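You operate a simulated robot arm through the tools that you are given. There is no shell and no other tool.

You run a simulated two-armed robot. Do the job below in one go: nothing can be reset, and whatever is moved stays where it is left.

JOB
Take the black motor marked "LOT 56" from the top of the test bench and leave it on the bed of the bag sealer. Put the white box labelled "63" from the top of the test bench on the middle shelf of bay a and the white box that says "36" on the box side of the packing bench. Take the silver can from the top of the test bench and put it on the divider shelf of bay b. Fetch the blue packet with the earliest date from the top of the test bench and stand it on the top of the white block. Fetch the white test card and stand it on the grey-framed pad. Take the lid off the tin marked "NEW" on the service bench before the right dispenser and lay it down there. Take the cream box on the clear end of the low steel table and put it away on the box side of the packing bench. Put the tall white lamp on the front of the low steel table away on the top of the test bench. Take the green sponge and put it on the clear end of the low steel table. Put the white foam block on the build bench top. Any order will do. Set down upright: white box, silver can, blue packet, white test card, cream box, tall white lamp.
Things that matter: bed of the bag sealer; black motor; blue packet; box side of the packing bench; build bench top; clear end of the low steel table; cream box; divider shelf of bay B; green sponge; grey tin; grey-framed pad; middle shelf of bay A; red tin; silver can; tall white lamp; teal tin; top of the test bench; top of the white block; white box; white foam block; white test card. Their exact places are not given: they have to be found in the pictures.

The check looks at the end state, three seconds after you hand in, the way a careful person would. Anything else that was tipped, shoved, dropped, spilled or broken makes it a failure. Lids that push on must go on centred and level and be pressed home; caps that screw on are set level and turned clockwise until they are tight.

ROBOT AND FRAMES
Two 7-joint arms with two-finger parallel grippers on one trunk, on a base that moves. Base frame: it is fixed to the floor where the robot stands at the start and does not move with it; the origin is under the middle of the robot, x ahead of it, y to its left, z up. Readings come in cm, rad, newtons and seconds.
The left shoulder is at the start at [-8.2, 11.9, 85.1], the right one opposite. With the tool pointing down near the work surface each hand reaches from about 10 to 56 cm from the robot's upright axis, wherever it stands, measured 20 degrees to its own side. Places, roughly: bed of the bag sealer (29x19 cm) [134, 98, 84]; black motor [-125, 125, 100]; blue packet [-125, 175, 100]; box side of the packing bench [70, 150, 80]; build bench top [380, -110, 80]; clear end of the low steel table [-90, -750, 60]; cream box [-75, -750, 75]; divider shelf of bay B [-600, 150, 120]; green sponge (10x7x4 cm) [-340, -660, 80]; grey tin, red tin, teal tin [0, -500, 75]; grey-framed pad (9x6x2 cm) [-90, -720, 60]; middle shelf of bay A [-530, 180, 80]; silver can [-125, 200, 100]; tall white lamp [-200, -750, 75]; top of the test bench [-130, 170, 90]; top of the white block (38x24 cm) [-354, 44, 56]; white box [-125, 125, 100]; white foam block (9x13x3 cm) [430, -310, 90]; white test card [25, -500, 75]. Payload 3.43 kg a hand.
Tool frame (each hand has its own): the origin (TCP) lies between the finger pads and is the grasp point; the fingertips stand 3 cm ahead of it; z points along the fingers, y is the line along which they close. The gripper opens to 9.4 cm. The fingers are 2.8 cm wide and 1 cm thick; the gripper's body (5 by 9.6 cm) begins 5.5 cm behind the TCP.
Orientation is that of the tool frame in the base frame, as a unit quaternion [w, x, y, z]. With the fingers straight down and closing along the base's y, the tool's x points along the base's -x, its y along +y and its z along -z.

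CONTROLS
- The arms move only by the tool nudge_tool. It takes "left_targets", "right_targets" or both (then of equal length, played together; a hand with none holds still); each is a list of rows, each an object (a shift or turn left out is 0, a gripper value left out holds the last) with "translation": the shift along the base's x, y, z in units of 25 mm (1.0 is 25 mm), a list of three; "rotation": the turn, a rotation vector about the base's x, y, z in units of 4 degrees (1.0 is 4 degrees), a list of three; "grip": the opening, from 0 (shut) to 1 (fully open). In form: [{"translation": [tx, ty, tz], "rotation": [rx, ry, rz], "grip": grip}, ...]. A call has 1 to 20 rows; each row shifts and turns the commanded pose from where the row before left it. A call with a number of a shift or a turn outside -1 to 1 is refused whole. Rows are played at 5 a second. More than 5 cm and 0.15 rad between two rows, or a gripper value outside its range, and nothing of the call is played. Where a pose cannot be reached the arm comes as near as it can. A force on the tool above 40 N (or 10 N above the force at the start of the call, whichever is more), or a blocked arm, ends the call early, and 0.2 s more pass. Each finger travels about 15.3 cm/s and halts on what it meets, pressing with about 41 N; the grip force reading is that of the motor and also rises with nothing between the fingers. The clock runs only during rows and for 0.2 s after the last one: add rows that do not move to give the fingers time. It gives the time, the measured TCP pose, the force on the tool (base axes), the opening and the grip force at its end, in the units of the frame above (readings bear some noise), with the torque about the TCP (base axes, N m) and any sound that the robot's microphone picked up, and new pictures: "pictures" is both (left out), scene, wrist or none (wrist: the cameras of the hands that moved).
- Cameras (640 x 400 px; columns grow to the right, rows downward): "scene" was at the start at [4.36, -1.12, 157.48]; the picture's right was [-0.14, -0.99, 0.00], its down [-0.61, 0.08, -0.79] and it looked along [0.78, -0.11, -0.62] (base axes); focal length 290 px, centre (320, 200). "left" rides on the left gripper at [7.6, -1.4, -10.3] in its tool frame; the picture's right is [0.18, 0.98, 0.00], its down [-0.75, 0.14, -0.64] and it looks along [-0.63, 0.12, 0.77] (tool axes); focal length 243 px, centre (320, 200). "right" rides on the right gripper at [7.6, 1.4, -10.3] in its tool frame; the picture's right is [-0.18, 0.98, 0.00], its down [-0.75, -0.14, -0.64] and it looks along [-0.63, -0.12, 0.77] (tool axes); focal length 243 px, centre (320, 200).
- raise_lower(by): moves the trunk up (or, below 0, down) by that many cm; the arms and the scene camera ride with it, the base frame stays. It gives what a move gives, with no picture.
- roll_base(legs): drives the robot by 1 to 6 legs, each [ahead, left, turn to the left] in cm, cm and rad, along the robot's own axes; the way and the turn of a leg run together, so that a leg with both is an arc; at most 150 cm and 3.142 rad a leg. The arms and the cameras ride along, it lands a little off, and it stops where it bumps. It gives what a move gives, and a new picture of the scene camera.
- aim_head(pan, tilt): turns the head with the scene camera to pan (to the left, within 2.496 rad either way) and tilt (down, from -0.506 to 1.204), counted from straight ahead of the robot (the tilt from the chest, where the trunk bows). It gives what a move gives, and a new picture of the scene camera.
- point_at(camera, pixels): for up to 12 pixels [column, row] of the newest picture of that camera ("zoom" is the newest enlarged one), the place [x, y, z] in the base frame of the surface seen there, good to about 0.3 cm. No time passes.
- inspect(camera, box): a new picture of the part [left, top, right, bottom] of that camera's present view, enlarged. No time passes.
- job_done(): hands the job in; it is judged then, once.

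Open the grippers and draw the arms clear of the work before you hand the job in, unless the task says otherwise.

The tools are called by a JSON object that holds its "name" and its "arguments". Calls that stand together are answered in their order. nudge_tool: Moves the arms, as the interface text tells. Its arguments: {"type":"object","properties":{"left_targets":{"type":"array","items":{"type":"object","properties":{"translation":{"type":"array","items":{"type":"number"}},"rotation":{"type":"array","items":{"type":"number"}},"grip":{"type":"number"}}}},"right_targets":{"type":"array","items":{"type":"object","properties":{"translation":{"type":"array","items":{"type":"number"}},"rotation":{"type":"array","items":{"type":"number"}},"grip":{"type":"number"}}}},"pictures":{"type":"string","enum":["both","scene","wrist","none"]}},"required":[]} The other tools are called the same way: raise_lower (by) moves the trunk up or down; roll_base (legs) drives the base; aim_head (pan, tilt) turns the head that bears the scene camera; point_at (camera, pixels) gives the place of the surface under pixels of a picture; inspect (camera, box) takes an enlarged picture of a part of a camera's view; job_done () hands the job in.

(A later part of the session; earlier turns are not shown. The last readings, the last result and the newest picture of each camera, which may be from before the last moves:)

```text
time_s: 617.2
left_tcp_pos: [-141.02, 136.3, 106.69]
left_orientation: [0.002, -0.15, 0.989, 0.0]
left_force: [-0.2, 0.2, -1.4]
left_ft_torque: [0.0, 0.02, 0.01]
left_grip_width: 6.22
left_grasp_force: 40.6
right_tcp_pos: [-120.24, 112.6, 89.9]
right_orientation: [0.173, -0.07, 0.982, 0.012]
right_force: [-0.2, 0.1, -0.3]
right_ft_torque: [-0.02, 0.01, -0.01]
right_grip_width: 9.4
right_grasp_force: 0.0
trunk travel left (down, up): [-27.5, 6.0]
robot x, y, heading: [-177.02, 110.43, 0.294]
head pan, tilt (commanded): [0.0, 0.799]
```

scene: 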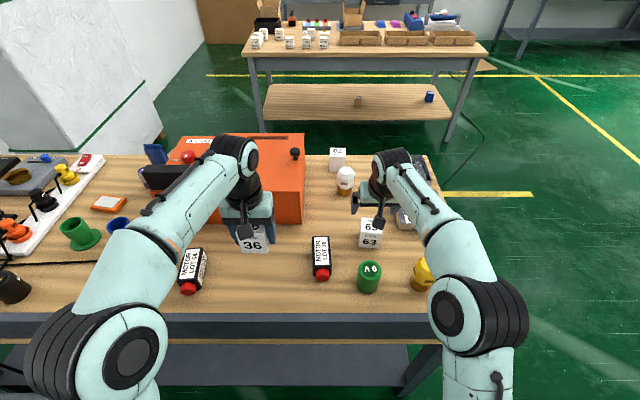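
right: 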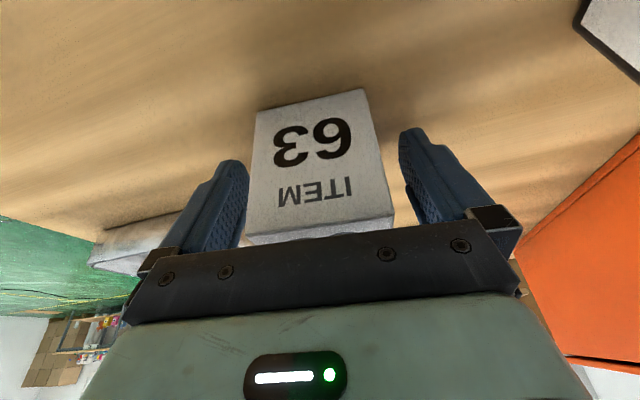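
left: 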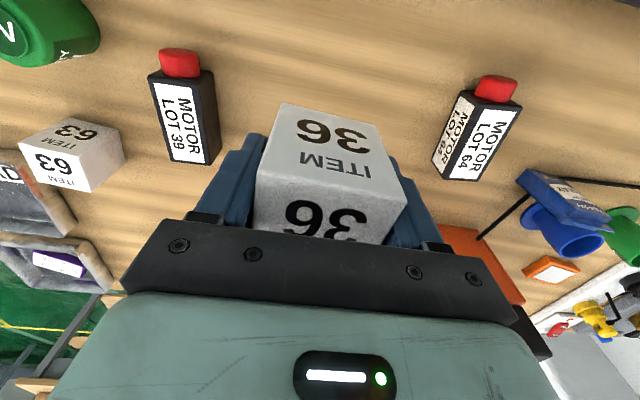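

{"name": "nudge_tool", "arguments": {"right_targets": [{"grip": 0}, {"grip": 0}, {"grip": 0}, {"translation": [0, 0, 0.4], "grip": 0}, {"translation": [0, 0, 0.8]}, {"translation": [0, 0, 1]}, {"translation": [0, 0, 1]}, {"translation": [-0.3, 0, 1]}, {"translation": [-0.8, -0.1, 0.8]}, {"translation": [-1, -0.1, 0.5]}, {"translation": [-1, -0.1, 0.4]}, {"translation": [-1, -0.1, 0.4]}, {"translation": [-1, -0.1, 0.4]}, {"translation": [-1, -0.1, 0.2]}], "pictures": "both"}}

```text
time_s: 620.2
left_tcp_pos: [-141.18, 136.28, 106.7]
left_orientation: [0.001, -0.151, 0.989, 0.0]
left_force: [0.0, -0.5, -1.2]
left_ft_torque: [-0.02, 0.0, -0.01]
left_grip_width: 6.19
left_grasp_force: 40.9
right_tcp_pos: [-135.56, 111.37, 107.16]
right_orientation: [0.172, -0.07, 0.982, 0.011]
right_force: [0.7, -0.4, -1.9]
right_ft_torque: [0.0, -0.02, 0.01]
right_grip_width: 6.14
right_grasp_force: 40.9
trunk travel left (down, up): [-27.5, 6.0]
robot x, y, heading: [-177.58, 110.2, 0.297]
head pan, tilt (commanded): [0.0, 0.799]
```

scene: 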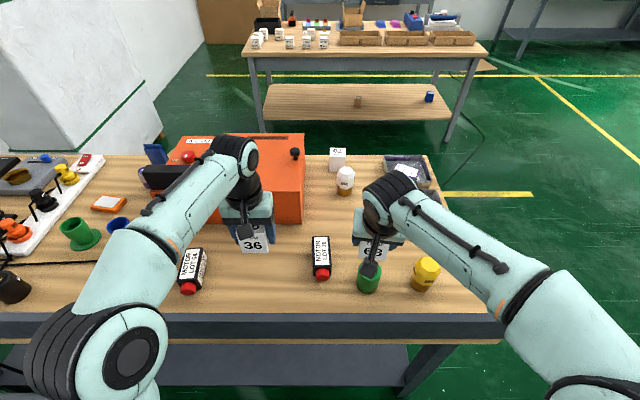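
right: 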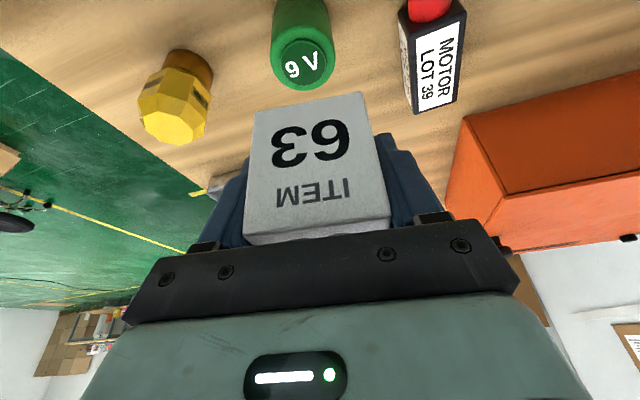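

Both boxes are held. I drive around the end of the test bench to the packing bench (facing east all the way).

{"name": "roll_base", "arguments": {"legs": [[-28, 0, 0], [24, -91, 0], [145, -20, 0], [25, 86, 0]]}}

{"name": "aim_head", "arguments": {"pan": 0.0, "tilt": 0.75}}

```text
time_s: 644.5
left_tcp_pos: [24.93, 160.43, 106.62]
left_orientation: [0.001, -0.153, 0.988, 0.0]
left_force: [-0.3, 0.6, -1.4]
left_ft_torque: [0.0, 0.04, 0.0]
left_grip_width: 6.13
left_grasp_force: 41.2
right_tcp_pos: [30.56, 135.56, 107.05]
right_orientation: [0.173, -0.072, 0.982, 0.011]
right_force: [0.1, -0.4, -0.9]
right_ft_torque: [0.02, -0.02, 0.0]
right_grip_width: 6.16
right_grasp_force: 41.5
trunk travel left (down, up): [-27.5, 6.0]
robot x, y, heading: [-11.15, 134.3, 0.302]
head pan, tilt (commanded): [0.0, 0.799]
```

scene: 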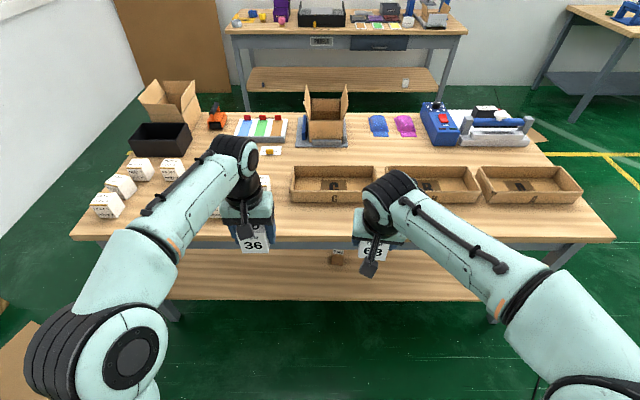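

```text
time_s: 645.1
left_tcp_pos: [24.84, 160.34, 106.6]
left_orientation: [0.001, -0.153, 0.988, 0.001]
left_force: [0.6, -0.1, -0.4]
left_ft_torque: [0.02, 0.01, 0.0]
left_grip_width: 6.15
left_grasp_force: 41.2
right_tcp_pos: [30.46, 135.56, 107.07]
right_orientation: [0.173, -0.072, 0.982, 0.011]
right_force: [-0.3, 0.0, -0.4]
right_ft_torque: [-0.01, -0.02, 0.0]
right_grip_width: 6.13
right_grasp_force: 41.3
trunk travel left (down, up): [-27.5, 6.0]
robot x, y, heading: [-11.11, 134.55, 0.305]
head pan, tilt (commanded): [0.0, 0.75]
```

scene: 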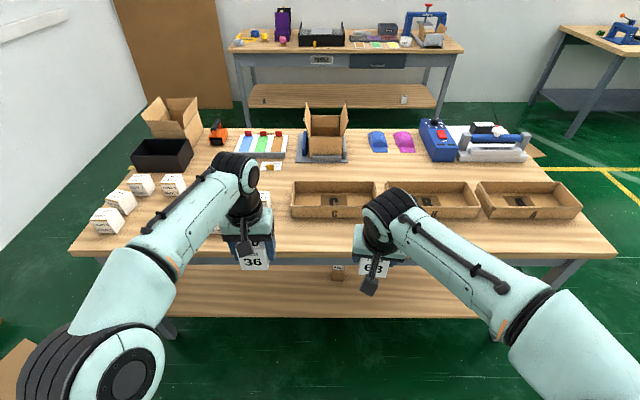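

I'll set box 36 down at about (52.9,162.2), before carton C. I drive 25 cm ahead.

{"name": "roll_base", "arguments": {"legs": [[25.5, -5, 0]]}}

{"name": "inspect", "arguments": {"camera": "left", "box": [0, 0, 640, 400]}}

```text
time_s: 647.0
left_tcp_pos: [50.84, 163.29, 106.7]
left_orientation: [0.001, -0.153, 0.988, 0.0]
left_force: [-0.1, 0.3, -0.2]
left_ft_torque: [0.0, 0.03, 0.01]
left_grip_width: 6.14
left_grasp_force: 40.9
right_tcp_pos: [56.49, 138.48, 107.18]
right_orientation: [0.172, -0.073, 0.982, 0.013]
right_force: [0.3, 0.0, -0.5]
right_ft_torque: [0.02, 0.0, -0.01]
right_grip_width: 6.12
right_grasp_force: 41.3
trunk travel left (down, up): [-27.5, 6.0]
robot x, y, heading: [14.72, 137.2, 0.305]
head pan, tilt (commanded): [0.0, 0.75]
```

scene: 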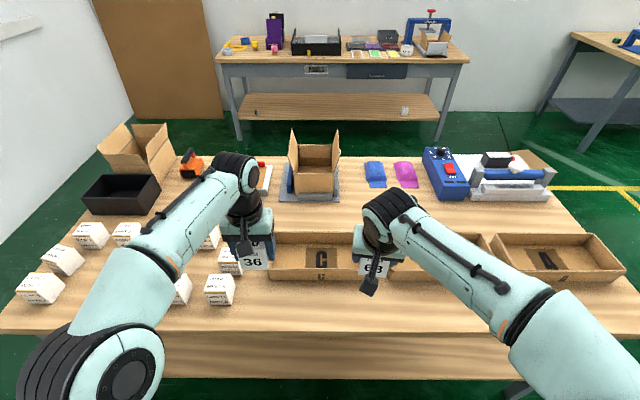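

```text
1.00 times, centred on (320, 200) of left (not enlarged: the box is as wide or as high as the picture)
```

zoom: 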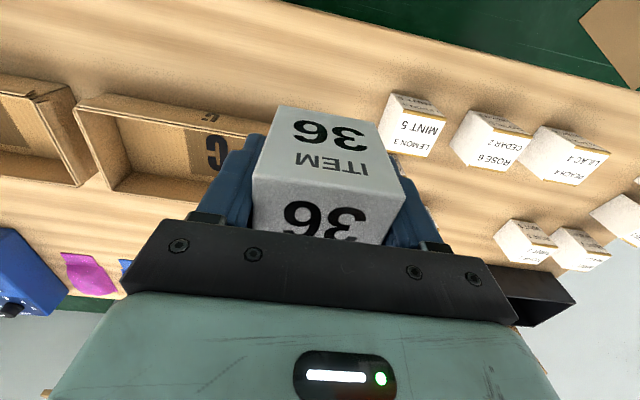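

{"name": "nudge_tool", "arguments": {"left_targets": [{"translation": [0.84, -0.44, -0.5]}, {"translation": [0, 0, -1]}, {"translation": [0, 0, -1]}, {"translation": [0, 0, -1]}, {"translation": [0, 0, -1]}, {"translation": [0, 0, -1]}, {"translation": [0, 0, -1]}, {"translation": [0, 0, -1]}, {"translation": [0, 0, -0.8]}, {"translation": [0, 0, 0]}], "pictures": "both"}}

```text
time_s: 649.2
left_tcp_pos: [52.74, 162.38, 85.81]
left_orientation: [0.001, -0.154, 0.988, 0.001]
left_force: [-0.5, 0.8, -0.9]
left_ft_torque: [0.04, -0.03, 0.03]
left_grip_width: 6.14
left_grasp_force: 41.2
right_tcp_pos: [56.37, 138.48, 107.13]
right_orientation: [0.172, -0.072, 0.982, 0.013]
right_force: [-0.3, 0.0, -0.4]
right_ft_torque: [0.0, 0.01, -0.01]
right_grip_width: 6.14
right_grasp_force: 41.3
trunk travel left (down, up): [-27.5, 6.0]
robot x, y, heading: [14.93, 137.23, 0.303]
head pan, tilt (commanded): [0.0, 0.75]
```

scene: 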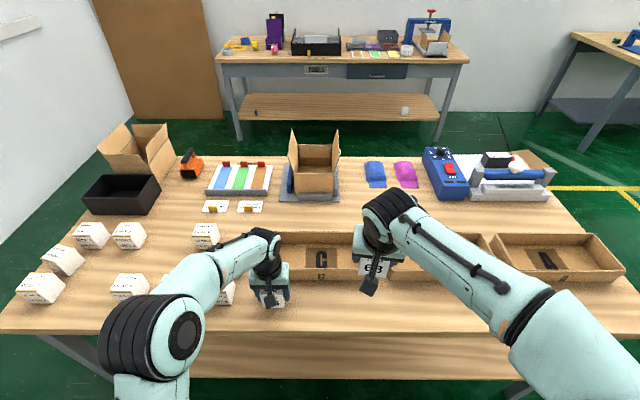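
left: 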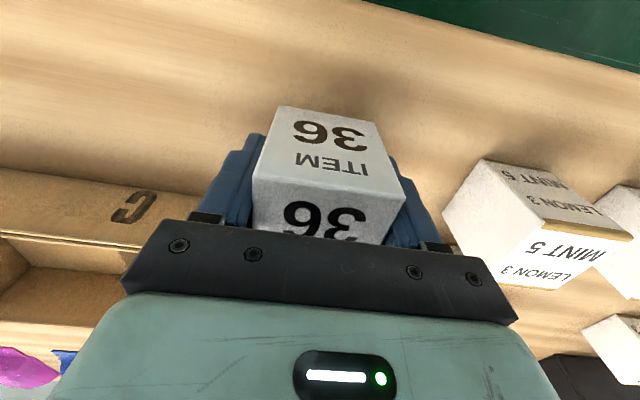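

{"name": "nudge_tool", "arguments": {"left_targets": [{"translation": [0, 0, -0.5]}, {"translation": [0, 0, -0.1]}, {"translation": [0, 0, 0]}, {"translation": [0, 0, -0.08]}, {"translation": [0, 0, 0]}], "pictures": "none"}}

```text
time_s: 650.4
left_tcp_pos: [52.69, 162.24, 84.22]
left_orientation: [0.001, -0.154, 0.988, 0.0]
left_force: [-0.3, 0.5, -0.6]
left_ft_torque: [-0.05, -0.01, 0.01]
left_grip_width: 6.13
left_grasp_force: 40.8
right_tcp_pos: [56.42, 138.5, 107.11]
right_orientation: [0.172, -0.073, 0.982, 0.013]
right_force: [0.3, 0.3, -1.4]
right_ft_torque: [0.06, -0.01, 0.01]
right_grip_width: 6.14
right_grasp_force: 40.9
trunk travel left (down, up): [-27.5, 6.0]
robot x, y, heading: [14.63, 136.96, 0.305]
head pan, tilt (commanded): [0.0, 0.75]
```

{"name": "nudge_tool", "arguments": {"left_targets": [{"translation": [0, 0, -0.06]}, {"translation": [0, 0, 0]}, {"translation": [0, 0, -0.06]}, {"translation": [0, 0, 0]}], "pictures": "none"}}

```text
time_s: 651.4
left_tcp_pos: [52.9, 162.28, 83.92]
left_orientation: [0.002, -0.153, 0.988, 0.001]
left_force: [-0.6, 1.3, 6.0]
left_ft_torque: [-0.01, 0.18, -0.01]
left_grip_width: 6.17
left_grasp_force: 40.8
right_tcp_pos: [56.4, 138.51, 107.11]
right_orientation: [0.172, -0.073, 0.982, 0.012]
right_force: [-0.7, 0.8, 0.0]
right_ft_torque: [0.02, -0.01, 0.01]
right_grip_width: 6.16
right_grasp_force: 41.2
trunk travel left (down, up): [-27.5, 6.0]
robot x, y, heading: [15.15, 137.0, 0.304]
head pan, tilt (commanded): [0.0, 0.75]
```

Contact (6 N). I release box 36 and rise.

{"name": "nudge_tool", "arguments": {"left_targets": [{"grip": 0.7}, {"grip": 0.8}, {"grip": 0.9}, {"grip": 0.9}, {"translation": [0, 0, 0.5]}, {"translation": [0, 0, 1]}, {"translation": [0, 0, 1]}, {"translation": [0, 0, 1]}, {"translation": [0, 0, 1]}, {"translation": [0, 0, 1]}, {"translation": [0, 0, 1]}, {"translation": [0, 0, 1]}, {"translation": [0, 0, 1]}], "pictures": "both"}}

```text
time_s: 654.2
left_tcp_pos: [52.79, 162.24, 105.22]
left_orientation: [0.001, -0.153, 0.988, 0.0]
left_force: [0.1, -0.1, 0.5]
left_ft_torque: [0.05, 0.02, 0.0]
left_grip_width: 8.48
left_grasp_force: 0.1
right_tcp_pos: [56.53, 138.51, 107.13]
right_orientation: [0.172, -0.073, 0.982, 0.012]
right_force: [0.4, 1.2, -1.2]
right_ft_torque: [0.01, -0.04, -0.02]
right_grip_width: 6.15
right_grasp_force: 40.9
trunk travel left (down, up): [-27.5, 6.0]
robot x, y, heading: [15.01, 137.34, 0.305]
head pan, tilt (commanded): [0.0, 0.75]
```

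scene: 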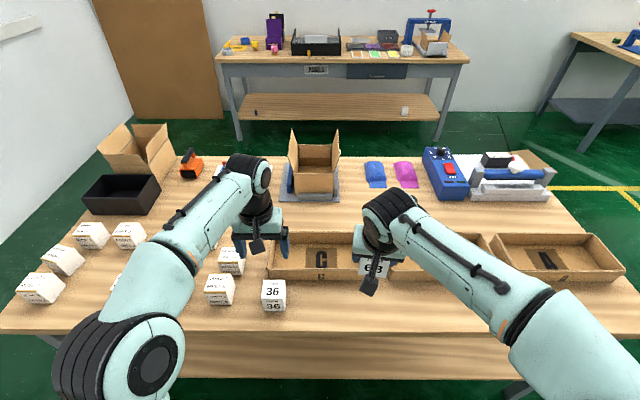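
left: 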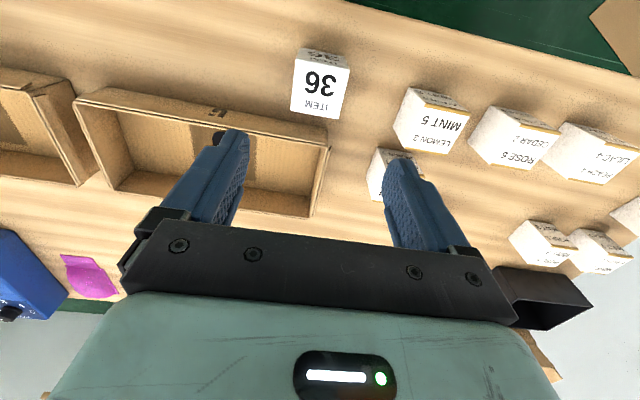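

Box 36 stands on the box side. Next the silver can: I back off, turn to the test bench and drive to its right part.

{"name": "roll_base", "arguments": {"legs": [[-42, 0, 0], [0, 0, 3.1], [0, -100, 0]]}}

{"name": "inspect", "arguments": {"camera": "scene", "box": [160, 150, 400, 300]}}

```text
time_s: 673.0
left_tcp_pos: [-93.26, 198.18, 105.1]
left_orientation: [0.001, 0.989, 0.145, -0.001]
left_force: [-0.1, 0.2, 0.2]
left_ft_torque: [0.02, 0.01, 0.03]
left_grip_width: 8.47
left_grasp_force: 0.0
right_tcp_pos: [-96.61, 222.09, 107.09]
right_orientation: [0.011, 0.983, 0.064, -0.172]
right_force: [-0.2, -0.7, -1.1]
right_ft_torque: [-0.01, -0.01, -0.02]
right_grip_width: 6.16
right_grasp_force: 40.8
trunk travel left (down, up): [-27.5, 6.0]
robot x, y, heading: [-54.85, 222.54, -2.853]
head pan, tilt (commanded): [0.0, 0.75]
```

scene: 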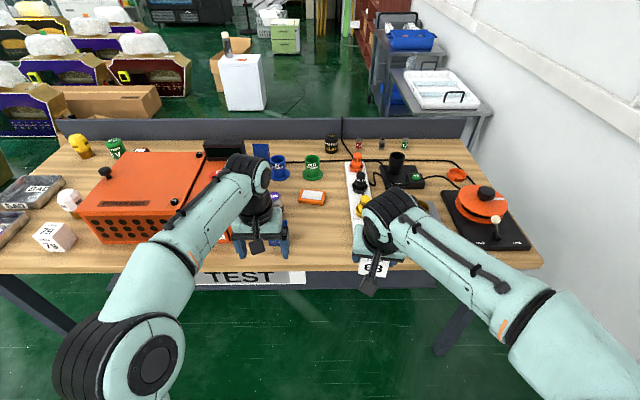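

```text
2.67 times, centred on (280, 225) of scene
```

zoom: 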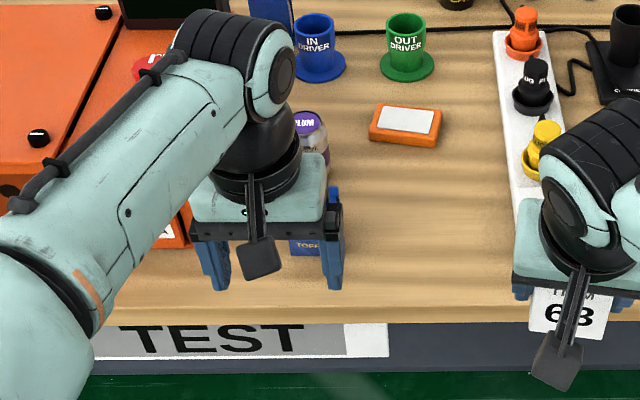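

{"name": "roll_base", "arguments": {"legs": [[22, 0, 0]]}}

{"name": "inspect", "arguments": {"camera": "left", "box": [120, 0, 520, 250]}}

```text
time_s: 674.7
left_tcp_pos: [-114.34, 192.13, 105.1]
left_orientation: [0.0, 0.989, 0.145, -0.001]
left_force: [0.2, 0.3, 0.3]
left_ft_torque: [0.01, 0.0, 0.0]
left_grip_width: 8.49
left_grasp_force: 0.2
right_tcp_pos: [-117.5, 215.95, 107.11]
right_orientation: [0.011, 0.983, 0.064, -0.172]
right_force: [0.4, -0.5, 0.2]
right_ft_torque: [-0.01, 0.0, 0.04]
right_grip_width: 6.15
right_grasp_force: 41.6
trunk travel left (down, up): [-27.5, 6.0]
robot x, y, heading: [-75.46, 216.63, -2.854]
head pan, tilt (commanded): [0.0, 0.75]
```

scene: 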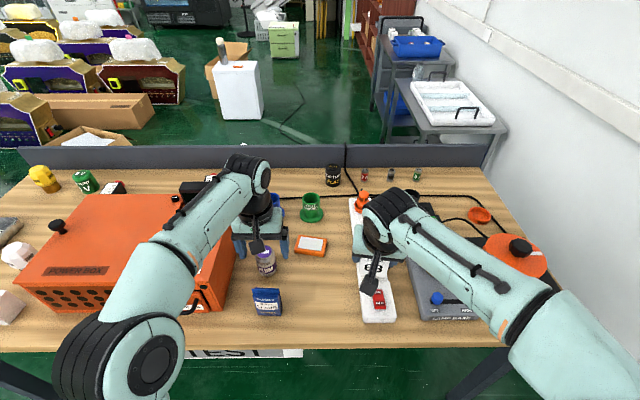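

```text
1.60 times, centred on (320, 125) of left
```

zoom: 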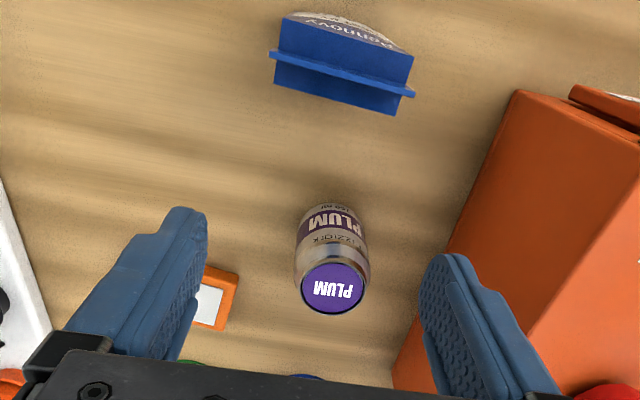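

{"name": "point_at", "arguments": {"camera": "zoom", "pixels": [[335, 290], [305, 290], [364, 290], [335, 262], [335, 308], [335, 210], [340, 60], [275, 65], [410, 90], [455, 270], [520, 130]]}}

```text
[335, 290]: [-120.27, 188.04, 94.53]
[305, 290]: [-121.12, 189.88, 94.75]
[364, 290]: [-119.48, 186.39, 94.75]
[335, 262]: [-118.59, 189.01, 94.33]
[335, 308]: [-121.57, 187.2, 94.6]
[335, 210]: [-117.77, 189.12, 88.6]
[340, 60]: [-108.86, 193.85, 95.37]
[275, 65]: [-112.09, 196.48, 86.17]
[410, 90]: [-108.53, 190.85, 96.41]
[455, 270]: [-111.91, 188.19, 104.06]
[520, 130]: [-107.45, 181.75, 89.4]
```

Can centre (-120.1,188.2), top z 94.6. A tilted grasp is blocked by the 11 AUG packet, so I first lift it tool-down, to set it in a free spot and regrip it tilted.

{"name": "nudge_tool", "arguments": {"left_targets": [{"translation": [-0.77, -0.52, 0], "grip": 1}, {"translation": [-0.77, -0.52, 0], "grip": 1}, {"translation": [-0.78, -0.52, 0]}, {"translation": [0, 0, -1]}, {"translation": [0, 0, -1]}, {"translation": [0, 0, -1]}, {"translation": [0, 0, 0]}], "pictures": "both"}}

```text
time_s: 676.3
left_tcp_pos: [-119.9, 188.11, 97.62]
left_orientation: [0.0, 0.989, 0.145, -0.001]
left_force: [1.1, -0.2, 0.5]
left_ft_torque: [0.01, 0.0, 0.02]
left_grip_width: 9.41
left_grasp_force: 0.0
right_tcp_pos: [-117.47, 216.0, 107.12]
right_orientation: [0.012, 0.983, 0.065, -0.173]
right_force: [0.2, -0.1, -1.6]
right_ft_torque: [0.02, 0.0, 0.0]
right_grip_width: 6.15
right_grasp_force: 41.4
trunk travel left (down, up): [-27.5, 6.0]
robot x, y, heading: [-76.1, 216.54, -2.854]
head pan, tilt (commanded): [0.0, 0.75]
```

scene: 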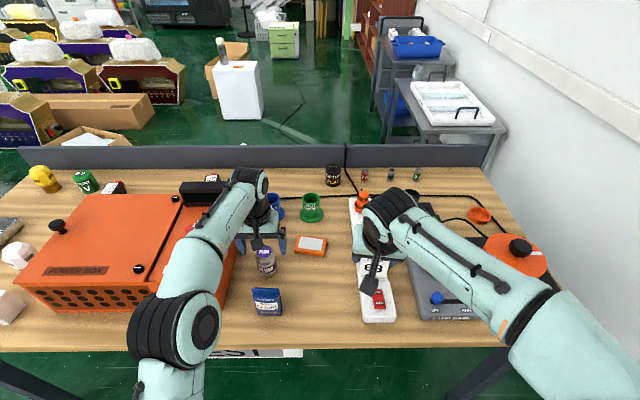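
left: 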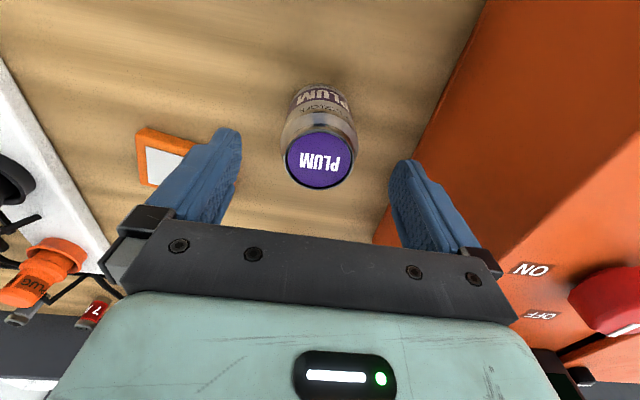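

{"name": "nudge_tool", "arguments": {"left_targets": [{"translation": [0, 0, -1]}, {"translation": [0, 0, -1]}, {"translation": [0, 0, -0.85]}, {"translation": [0, 0, 0]}, {"grip": 0}, {"grip": 0}, {"grip": 0}, {"translation": [0, 0, 0.4], "grip": 0}, {"translation": [0, 0, 0.8]}, {"translation": [0, 0, 1]}, {"translation": [0, 0, 1]}, {"translation": [0, 0, 1]}, {"translation": [0, 0, 1]}, {"translation": [0, 0, 0.8]}], "pictures": "both"}}

```text
time_s: 679.3
left_tcp_pos: [-120.09, 188.06, 105.65]
left_orientation: [0.0, 0.989, 0.145, 0.0]
left_force: [-0.2, 0.9, -1.2]
left_ft_torque: [0.01, 0.01, -0.02]
left_grip_width: 5.29
left_grasp_force: 41.0
right_tcp_pos: [-117.69, 215.91, 107.15]
right_orientation: [0.012, 0.983, 0.065, -0.171]
right_force: [0.2, -0.6, 0.0]
right_ft_torque: [-0.02, -0.04, -0.01]
right_grip_width: 6.16
right_grasp_force: 41.4
trunk travel left (down, up): [-27.5, 6.0]
robot x, y, heading: [-75.88, 216.31, -2.854]
head pan, tilt (commanded): [0.0, 0.75]
```

scene: 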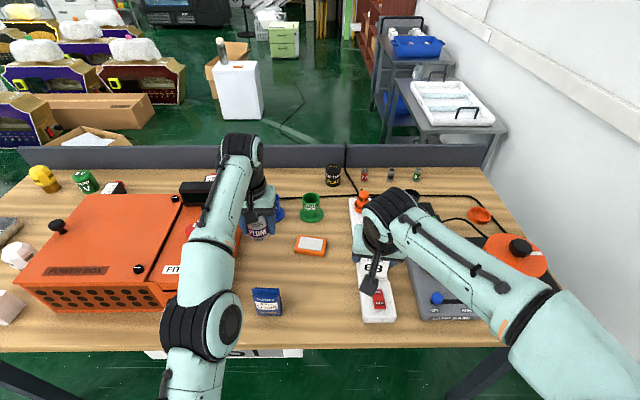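
left: 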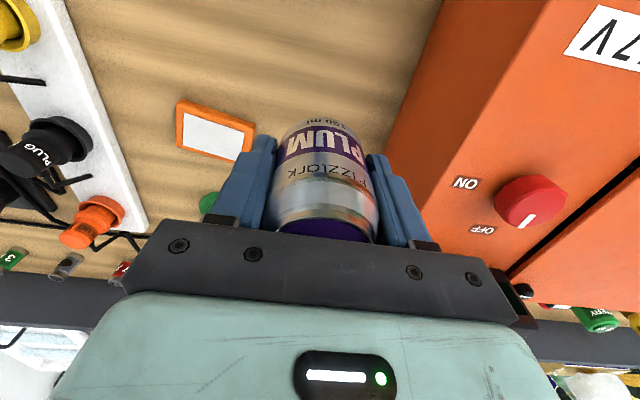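

Can held (5.3 cm). I shift the base back 10 and right 14 so the can is over the free spot at about (-114.5,204.3).

{"name": "roll_base", "arguments": {"legs": [[-10, -14, 0]]}}

{"name": "inspect", "arguments": {"camera": "left", "box": [0, 0, 640, 400]}}

```text
time_s: 681.2
left_tcp_pos: [-114.54, 204.28, 105.56]
left_orientation: [0.0, 0.989, 0.146, -0.001]
left_force: [1.2, 0.4, -1.9]
left_ft_torque: [0.01, 0.02, 0.01]
left_grip_width: 5.23
left_grasp_force: 40.7
right_tcp_pos: [-112.23, 232.15, 107.06]
right_orientation: [0.011, 0.983, 0.066, -0.173]
right_force: [-0.3, -0.5, -0.6]
right_ft_torque: [0.03, 0.01, -0.04]
right_grip_width: 6.16
right_grasp_force: 41.2
trunk travel left (down, up): [-27.5, 6.0]
robot x, y, heading: [-70.73, 232.72, -2.849]
head pan, tilt (commanded): [0.0, 0.75]
```

scene: 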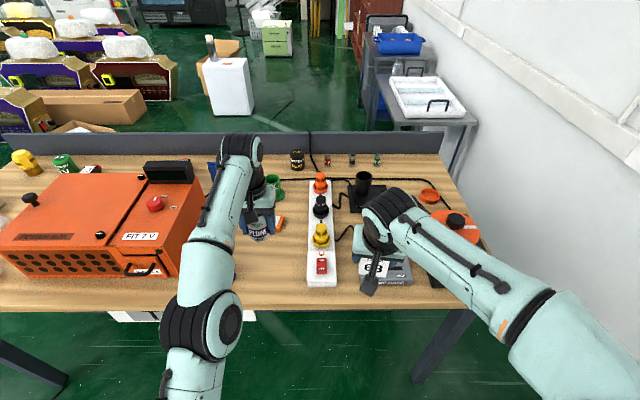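

```text
1.00 times, centred on (320, 200) of left (not enlarged: the box is as wide or as high as the picture)
```

zoom: 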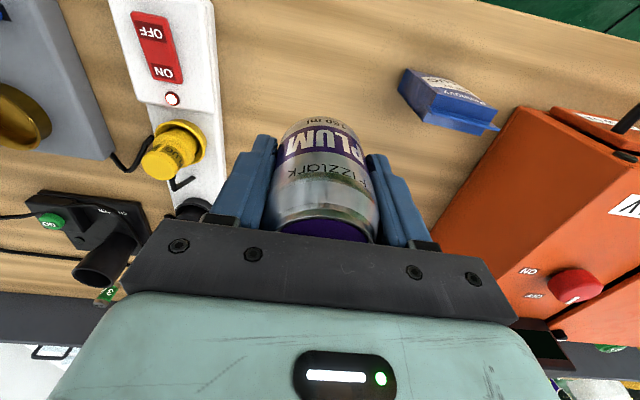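

{"name": "nudge_tool", "arguments": {"left_targets": [{"translation": [0, 0, -1]}, {"translation": [0, 0, -1]}, {"translation": [0, 0, -1]}, {"translation": [0, 0, -1]}, {"translation": [0, 0, -1]}, {"translation": [0, 0, -0.7]}, {"translation": [0, 0, -0.1]}, {"translation": [0, 0, 0]}], "pictures": "wrist"}}

```text
time_s: 683.0
left_tcp_pos: [-114.65, 204.32, 91.07]
left_orientation: [0.001, 0.989, 0.146, -0.001]
left_force: [-0.8, -0.5, -1.1]
left_ft_torque: [0.02, 0.0, 0.0]
left_grip_width: 5.27
left_grasp_force: 41.5
right_tcp_pos: [-112.22, 232.12, 107.08]
right_orientation: [0.012, 0.983, 0.066, -0.172]
right_force: [0.5, 0.3, -1.3]
right_ft_torque: [0.05, 0.0, 0.02]
right_grip_width: 6.15
right_grasp_force: 41.0
trunk travel left (down, up): [-27.5, 6.0]
robot x, y, heading: [-70.52, 232.65, -2.855]
head pan, tilt (commanded): [0.0, 0.75]
```

left: 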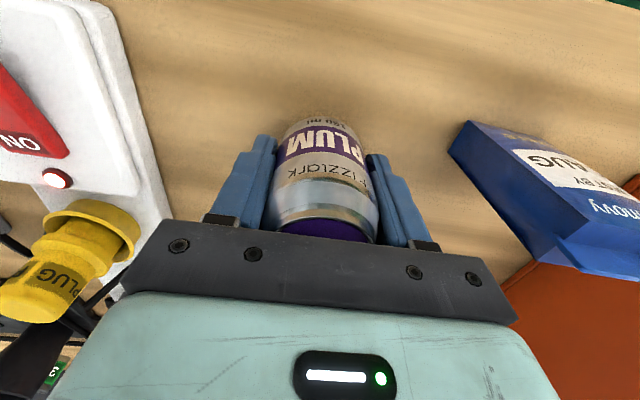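

{"name": "nudge_tool", "arguments": {"left_targets": [{"translation": [0, 0, -0.08]}, {"translation": [0, 0, 0]}, {"translation": [0, 0, -0.08]}, {"translation": [0, 0, 0]}], "pictures": "none"}}

```text
time_s: 684.0
left_tcp_pos: [-114.62, 204.35, 90.69]
left_orientation: [0.001, 0.989, 0.147, -0.001]
left_force: [-0.5, 0.2, -1.2]
left_ft_torque: [0.0, -0.02, 0.01]
left_grip_width: 5.23
left_grasp_force: 40.9
right_tcp_pos: [-112.12, 232.07, 107.18]
right_orientation: [0.012, 0.983, 0.066, -0.173]
right_force: [-0.3, 0.8, 0.7]
right_ft_torque: [0.01, 0.0, 0.02]
right_grip_width: 6.16
right_grasp_force: 41.2
trunk travel left (down, up): [-27.5, 6.0]
robot x, y, heading: [-70.46, 232.7, -2.856]
head pan, tilt (commanded): [0.0, 0.75]
```

{"name": "nudge_tool", "arguments": {"left_targets": [{"translation": [0, 0, -0.06]}, {"translation": [0, 0, 0]}, {"translation": [0, 0, -0.06]}, {"translation": [0, 0, 0]}], "pictures": "none"}}

```text
time_s: 685.0
left_tcp_pos: [-114.71, 204.36, 90.38]
left_orientation: [0.0, 0.989, 0.146, -0.001]
left_force: [0.5, 0.1, -1.6]
left_ft_torque: [0.01, -0.03, 0.03]
left_grip_width: 5.25
left_grasp_force: 40.8
right_tcp_pos: [-112.11, 232.07, 107.09]
right_orientation: [0.011, 0.983, 0.065, -0.173]
right_force: [0.1, 0.2, -0.2]
right_ft_torque: [0.01, -0.01, 0.0]
right_grip_width: 6.14
right_grasp_force: 41.0
trunk travel left (down, up): [-27.5, 6.0]
robot x, y, heading: [-70.37, 232.75, -2.855]
head pan, tilt (commanded): [0.0, 0.75]
```

{"name": "nudge_tool", "arguments": {"left_targets": [{"translation": [0, 0, -0.06]}, {"translation": [0, 0, 0]}, {"translation": [0, 0, -0.06]}, {"translation": [0, 0, 0]}], "pictures": "none"}}

```text
time_s: 686.0
left_tcp_pos: [-114.78, 204.39, 90.31]
left_orientation: [0.001, 0.989, 0.146, -0.004]
left_force: [-2.5, -0.3, 24.1]
left_ft_torque: [0.15, -0.36, -0.04]
left_grip_width: 5.25
left_grasp_force: 41.1
right_tcp_pos: [-112.12, 232.25, 107.14]
right_orientation: [0.011, 0.983, 0.065, -0.173]
right_force: [0.3, 0.4, -0.8]
right_ft_torque: [0.0, 0.01, -0.01]
right_grip_width: 6.13
right_grasp_force: 41.4
trunk travel left (down, up): [-27.5, 6.0]
robot x, y, heading: [-70.66, 232.34, -2.851]
head pan, tilt (commanded): [0.0, 0.75]
```

The can stands in the free spot. I release it, rise above it, then tilt the hand 44° while backing off.

{"name": "nudge_tool", "arguments": {"left_targets": [{"translation": [0, 0, 0.04]}, {"grip": 0.58}, {"grip": 0.62}, {"grip": 0.7}, {"grip": 0.85}, {"grip": 0.95}, {"translation": [0, 0, 0.6]}, {"translation": [0, 0, 1]}, {"translation": [0, 0, 1]}, {"translation": [0, 0, 1]}, {"translation": [0, 0, 0.6]}], "pictures": "wrist"}}

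{"name": "nudge_tool", "arguments": {"left_targets": [{"rotation": [-0.2845, 0.9587, 0], "translation": [0.314, 0.093, 0]}, {"rotation": [-0.2845, 0.9587, 0], "translation": [0.314, 0.093, 0]}, {"rotation": [-0.2845, 0.9587, 0], "translation": [0.314, 0.093, 0]}, {"rotation": [-0.2845, 0.9587, 0], "translation": [0.314, 0.093, 0]}, {"rotation": [-0.2845, 0.9587, 0], "translation": [0.314, 0.093, 0]}, {"rotation": [-0.2845, 0.9587, 0], "translation": [0.314, 0.093, 0]}, {"rotation": [-0.2845, 0.9587, 0], "translation": [0.314, 0.093, 0]}, {"rotation": [-0.2845, 0.9587, 0], "translation": [0.314, 0.093, 0]}, {"rotation": [-0.2845, 0.9587, 0], "translation": [0.314, 0.093, 0]}, {"rotation": [-0.2845, 0.9587, 0], "translation": [0.314, 0.093, 0]}, {"rotation": [-0.2845, 0.9587, 0], "translation": [0.314, 0.093, 0]}, {"translation": [0, 0, 0], "grip": 1}], "pictures": "both"}}

```text
time_s: 688.4
left_tcp_pos: [-114.62, 204.21, 100.73]
left_orientation: [0.001, 0.989, 0.145, -0.001]
left_force: [0.3, -0.1, 0.2]
left_ft_torque: [0.0, 0.02, -0.02]
left_grip_width: 8.89
left_grasp_force: 0.1
right_tcp_pos: [-112.05, 232.08, 107.12]
right_orientation: [0.012, 0.983, 0.067, -0.172]
right_force: [0.0, 1.0, -0.9]
right_ft_torque: [0.01, -0.04, -0.01]
right_grip_width: 6.15
right_grasp_force: 41.1
trunk travel left (down, up): [-27.5, 6.0]
robot x, y, heading: [-70.45, 232.74, -2.85]
head pan, tilt (commanded): [0.0, 0.75]
```

left: 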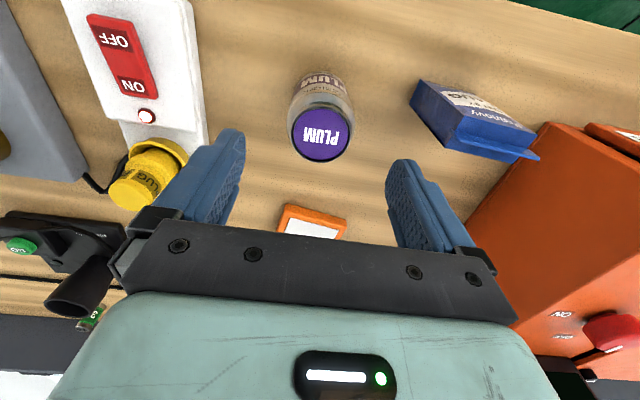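

```text
time_s: 691.0
left_tcp_pos: [-106.13, 206.92, 100.7]
left_orientation: [0.054, 0.917, 0.136, -0.372]
left_force: [-0.1, -0.2, -0.6]
left_ft_torque: [0.01, 0.01, -0.05]
left_grip_width: 9.43
left_grasp_force: 0.0
right_tcp_pos: [-112.24, 232.12, 107.0]
right_orientation: [0.012, 0.983, 0.066, -0.173]
right_force: [0.7, 0.2, -1.3]
right_ft_torque: [0.01, 0.05, 0.0]
right_grip_width: 6.18
right_grasp_force: 40.9
trunk travel left (down, up): [-27.5, 6.0]
robot x, y, heading: [-70.57, 232.43, -2.853]
head pan, tilt (commanded): [0.0, 0.75]
```

scene: 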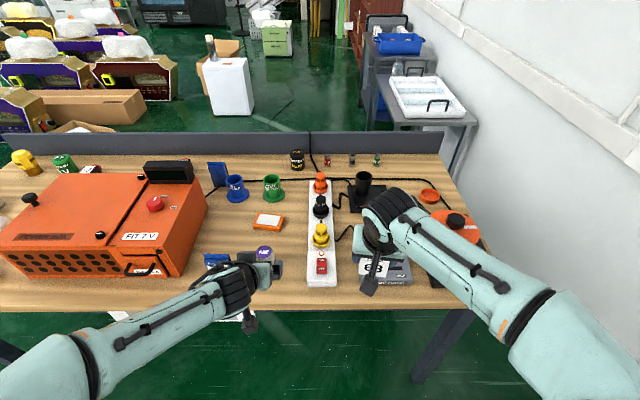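
left: 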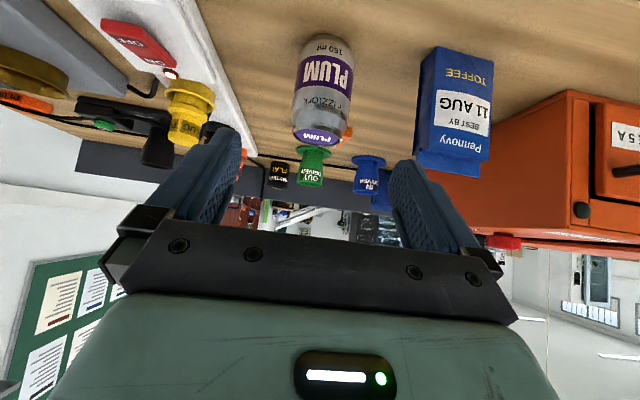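

{"name": "point_at", "arguments": {"camera": "scene", "pixels": [[150, 325], [80, 355], [210, 290], [250, 320], [240, 285], [264, 252], [30, 370]]}}

```text
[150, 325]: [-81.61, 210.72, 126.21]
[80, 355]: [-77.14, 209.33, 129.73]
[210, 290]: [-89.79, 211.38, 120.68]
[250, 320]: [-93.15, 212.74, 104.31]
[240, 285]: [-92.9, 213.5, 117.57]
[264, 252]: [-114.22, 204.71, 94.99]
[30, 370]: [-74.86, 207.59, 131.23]
```

The forearm is well above the bench. I approach the can along the tilted tool axis.

{"name": "nudge_tool", "arguments": {"left_targets": [{"translation": [-0.69, -0.2, -0.83]}, {"translation": [-0.69, -0.2, -0.83]}, {"translation": [-0.69, -0.2, -0.83]}, {"translation": [-0.69, -0.2, -0.83]}, {"translation": [-0.68, -0.2, -0.83]}, {"translation": [0, 0, 0]}], "pictures": "both"}}

```text
time_s: 692.4
left_tcp_pos: [-114.69, 204.33, 90.45]
left_orientation: [0.054, 0.917, 0.136, -0.371]
left_force: [0.6, 0.9, 0.3]
left_ft_torque: [0.03, -0.01, -0.03]
left_grip_width: 9.4
left_grasp_force: 0.1
right_tcp_pos: [-112.22, 232.2, 107.18]
right_orientation: [0.011, 0.982, 0.066, -0.174]
right_force: [-0.6, -1.2, -0.4]
right_ft_torque: [-0.02, -0.01, 0.02]
right_grip_width: 6.16
right_grasp_force: 40.8
trunk travel left (down, up): [-27.5, 6.0]
robot x, y, heading: [-70.45, 233.04, -2.848]
head pan, tilt (commanded): [0.0, 0.75]
```

scene: 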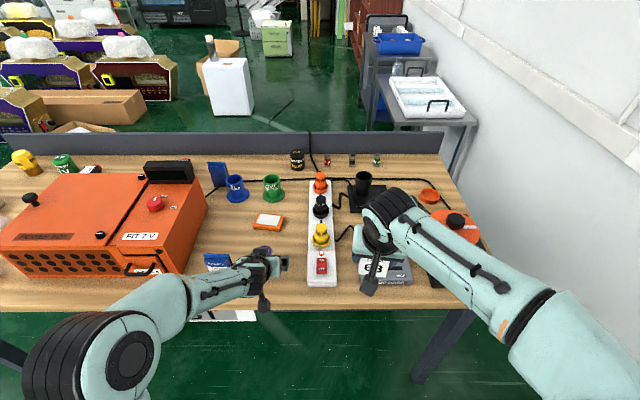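
left: 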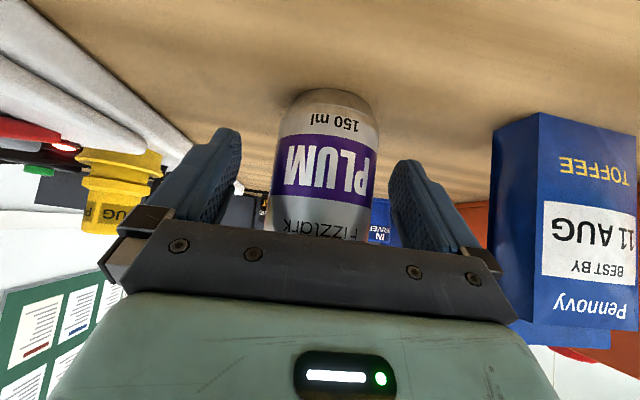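

{"name": "nudge_tool", "arguments": {"left_targets": [{"grip": 0}, {"grip": 0}, {"grip": 0}, {"translation": [0, 0, 0.4], "grip": 0}, {"translation": [0, 0, 0.8]}, {"translation": [0, 0, 1]}, {"translation": [0, 0, 1]}, {"translation": [0, 0, 1]}, {"translation": [0, 0, 1]}], "pictures": "both"}}

```text
time_s: 694.4
left_tcp_pos: [-114.6, 204.39, 103.43]
left_orientation: [0.052, 0.917, 0.134, -0.371]
left_force: [-0.8, 0.5, -1.9]
left_ft_torque: [-0.03, 0.02, -0.01]
left_grip_width: 5.66
left_grasp_force: 41.3
right_tcp_pos: [-112.2, 232.09, 107.1]
right_orientation: [0.012, 0.983, 0.065, -0.172]
right_force: [1.0, 0.6, -0.6]
right_ft_torque: [0.01, 0.01, 0.0]
right_grip_width: 6.14
right_grasp_force: 41.0
trunk travel left (down, up): [-27.5, 6.0]
robot x, y, heading: [-70.49, 232.7, -2.852]
head pan, tilt (commanded): [0.0, 0.75]
```

scene: 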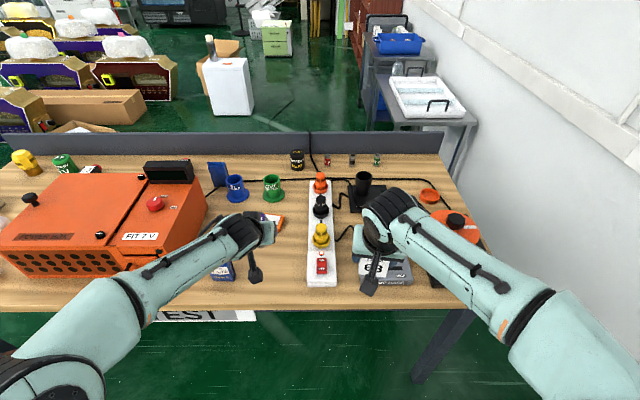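
left: 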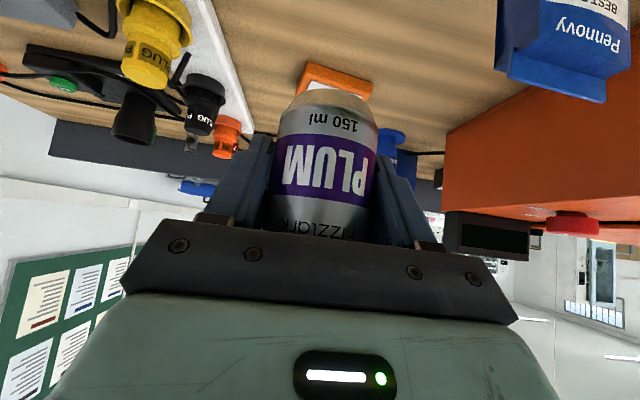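

The can is held tilted and upright. I back off and drive round the near end of the test bench toward the west.

{"name": "nudge_tool", "arguments": {"left_targets": [{"translation": [0.3, 0.09, 0.5]}, {"translation": [0.5, 0.15, 0.5]}, {"translation": [0.5, 0.15, 0.3]}], "pictures": "none"}}

{"name": "roll_base", "arguments": {"legs": [[-25, 0, 0], [0, 100, 0], [0, 98, 0], [150, 0, 0], [65, -115, 0]]}}

```text
time_s: 695.2
left_tcp_pos: [-111.32, 205.32, 106.45]
left_orientation: [0.053, 0.917, 0.135, -0.371]
left_force: [1.1, 0.4, -1.9]
left_ft_torque: [0.01, -0.03, -0.02]
left_grip_width: 5.65
left_grasp_force: 41.3
right_tcp_pos: [-112.18, 232.19, 107.13]
right_orientation: [0.011, 0.983, 0.066, -0.172]
right_force: [-0.1, 0.4, -0.9]
right_ft_torque: [0.0, 0.0, -0.01]
right_grip_width: 6.15
right_grasp_force: 41.0
trunk travel left (down, up): [-27.5, 6.0]
robot x, y, heading: [-70.4, 232.52, -2.857]
head pan, tilt (commanded): [0.0, 0.75]
```

```text
time_s: 731.3
left_tcp_pos: [-269.33, 74.54, 106.47]
left_orientation: [0.047, 0.919, 0.12, -0.372]
left_force: [0.0, 0.8, -2.2]
left_ft_torque: [0.01, 0.0, 0.01]
left_grip_width: 5.62
left_grasp_force: 41.3
right_tcp_pos: [-269.26, 101.59, 107.09]
right_orientation: [0.009, 0.984, 0.049, -0.173]
right_force: [0.3, 0.4, -0.3]
right_ft_torque: [-0.02, -0.01, -0.01]
right_grip_width: 6.18
right_grasp_force: 40.8
trunk travel left (down, up): [-27.5, 6.0]
robot x, y, heading: [-227.73, 100.36, -2.882]
head pan, tilt (commanded): [0.0, 0.75]
```

scene: 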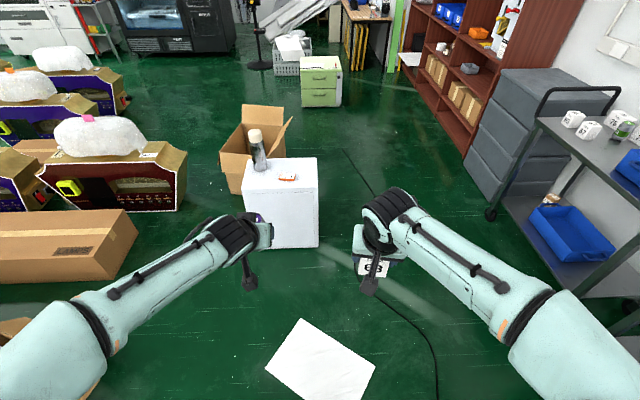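

{"name": "point_at", "arguments": {"camera": "scene", "pixels": [[318, 160], [243, 190], [245, 160], [318, 245], [290, 178], [257, 150], [490, 215], [465, 160], [540, 120], [440, 80], [475, 130], [570, 250]]}}

{"name": "inspect", "arguments": {"camera": "scene", "box": [210, 90, 350, 260]}}

```text
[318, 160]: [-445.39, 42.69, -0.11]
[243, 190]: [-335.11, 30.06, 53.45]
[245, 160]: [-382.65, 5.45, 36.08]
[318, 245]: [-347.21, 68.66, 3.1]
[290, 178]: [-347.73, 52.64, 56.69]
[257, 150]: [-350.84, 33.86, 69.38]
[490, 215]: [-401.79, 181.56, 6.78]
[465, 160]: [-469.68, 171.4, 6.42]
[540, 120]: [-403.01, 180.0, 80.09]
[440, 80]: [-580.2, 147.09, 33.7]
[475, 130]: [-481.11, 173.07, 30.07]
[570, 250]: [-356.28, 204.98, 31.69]
```

```text
2.35 times, centred on (280, 175) of scene
```

zoom: 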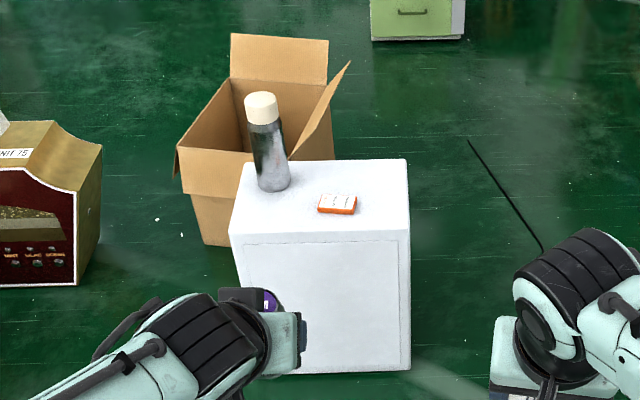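

The corridor is free between the white block and the carts. I drive to the front of the shelves and turn to face them.

{"name": "roll_base", "arguments": {"legs": [[62, -26, 0], [61, -25, 0], [112, -14, 0], [0, 0, -1.53]]}}

{"name": "aim_head", "arguments": {"pan": 0.2, "tilt": 0.45}}

```text
time_s: 747.3
left_tcp_pos: [-497.11, 146.02, 106.46]
left_orientation: [-0.224, 0.744, -0.553, -0.3]
left_force: [0.2, -0.4, -1.7]
left_ft_torque: [0.01, -0.02, 0.01]
left_grip_width: 5.6
left_grasp_force: 40.7
right_tcp_pos: [-470.32, 146.88, 107.0]
right_orientation: [-0.113, 0.742, -0.648, -0.13]
right_force: [-0.1, 0.2, -0.4]
right_ft_torque: [-0.02, 0.02, 0.02]
right_grip_width: 6.17
right_grasp_force: 40.5
trunk travel left (down, up): [-27.5, 6.0]
robot x, y, heading: [-469.31, 105.54, 1.859]
head pan, tilt (commanded): [0.0, 0.75]
```

scene: 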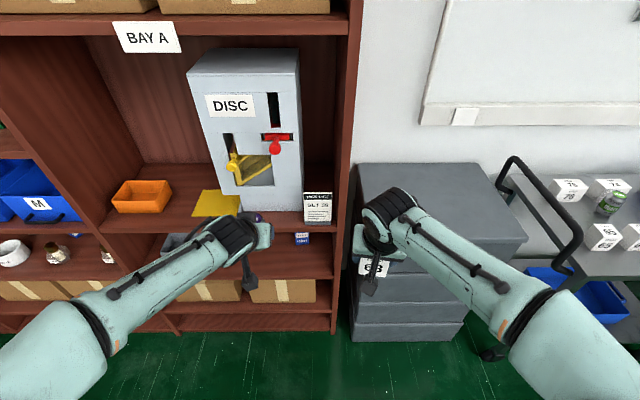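

```text
time_s: 748.1
left_tcp_pos: [-497.13, 145.95, 106.54]
left_orientation: [-0.225, 0.744, -0.553, -0.301]
left_force: [-0.3, 0.1, -2.0]
left_ft_torque: [-0.01, 0.04, -0.01]
left_grip_width: 5.59
left_grasp_force: 41.0
right_tcp_pos: [-470.35, 147.0, 107.04]
right_orientation: [-0.114, 0.741, -0.649, -0.13]
right_force: [-0.1, -0.3, -0.7]
right_ft_torque: [0.0, -0.04, 0.01]
right_grip_width: 6.14
right_grasp_force: 40.8
trunk travel left (down, up): [-27.5, 6.0]
robot x, y, heading: [-470.27, 104.76, 1.858]
head pan, tilt (commanded): [0.201, 0.45]
```

scene: 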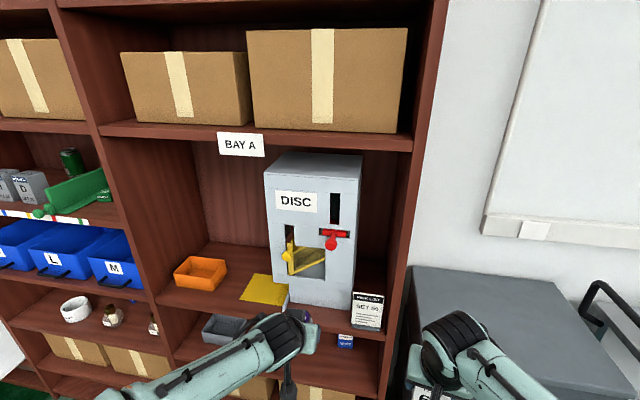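

{"name": "inspect", "arguments": {"camera": "scene", "box": [140, 140, 400, 350]}}

{"name": "point_at", "arguments": {"camera": "scene", "pixels": [[175, 305], [155, 290], [178, 280], [225, 282], [185, 262], [225, 265], [245, 300], [287, 283], [262, 278], [240, 262], [215, 250], [320, 305]]}}

```text
1.90 times, centred on (270, 245) of scene
```

zoom: 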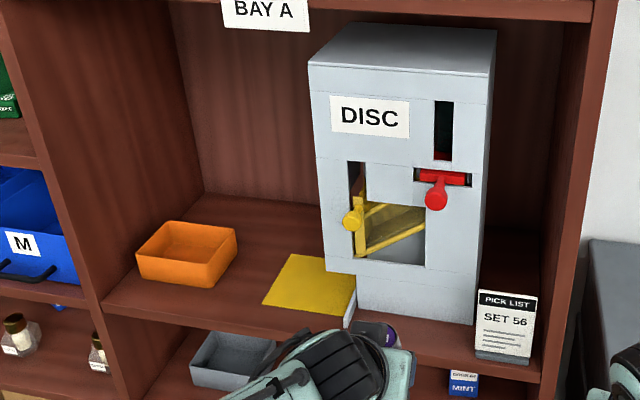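

```text
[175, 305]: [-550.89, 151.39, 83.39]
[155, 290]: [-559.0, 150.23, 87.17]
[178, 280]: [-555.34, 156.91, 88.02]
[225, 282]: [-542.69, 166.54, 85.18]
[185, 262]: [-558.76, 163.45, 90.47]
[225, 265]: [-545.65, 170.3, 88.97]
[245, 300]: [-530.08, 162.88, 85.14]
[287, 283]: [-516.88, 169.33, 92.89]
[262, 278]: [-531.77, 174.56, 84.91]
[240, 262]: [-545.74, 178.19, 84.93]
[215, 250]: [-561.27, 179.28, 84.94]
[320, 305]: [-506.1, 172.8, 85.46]
```

I measure the bin, the yellow plate and the shelf heights precisely.

{"name": "point_at", "arguments": {"camera": "zoom", "pixels": [[213, 289], [236, 250], [240, 270], [235, 235], [264, 305], [293, 254], [225, 300], [205, 320], [105, 300], [355, 285], [200, 205], [320, 210]]}}

{"name": "point_at", "arguments": {"camera": "scene", "pixels": [[180, 143], [300, 152], [110, 137], [130, 222], [95, 222], [20, 210], [60, 175], [75, 160], [70, 200], [30, 185], [400, 160]]}}

```text
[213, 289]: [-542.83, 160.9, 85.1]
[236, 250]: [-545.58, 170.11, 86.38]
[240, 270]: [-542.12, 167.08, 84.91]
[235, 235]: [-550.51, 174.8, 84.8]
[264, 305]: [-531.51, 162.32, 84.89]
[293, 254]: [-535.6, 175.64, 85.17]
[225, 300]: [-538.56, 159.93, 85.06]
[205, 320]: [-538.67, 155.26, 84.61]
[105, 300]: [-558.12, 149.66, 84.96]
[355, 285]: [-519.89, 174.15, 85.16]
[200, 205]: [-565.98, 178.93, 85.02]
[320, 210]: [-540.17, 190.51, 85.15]
```

```text
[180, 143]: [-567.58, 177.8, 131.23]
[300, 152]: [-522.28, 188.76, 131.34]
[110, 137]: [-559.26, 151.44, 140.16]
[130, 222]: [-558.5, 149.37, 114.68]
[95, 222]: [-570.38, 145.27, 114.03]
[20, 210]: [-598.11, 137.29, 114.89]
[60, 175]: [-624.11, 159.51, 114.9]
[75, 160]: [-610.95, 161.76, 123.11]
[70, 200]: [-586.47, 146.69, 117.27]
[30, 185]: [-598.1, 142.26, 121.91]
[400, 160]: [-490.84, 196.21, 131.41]
```

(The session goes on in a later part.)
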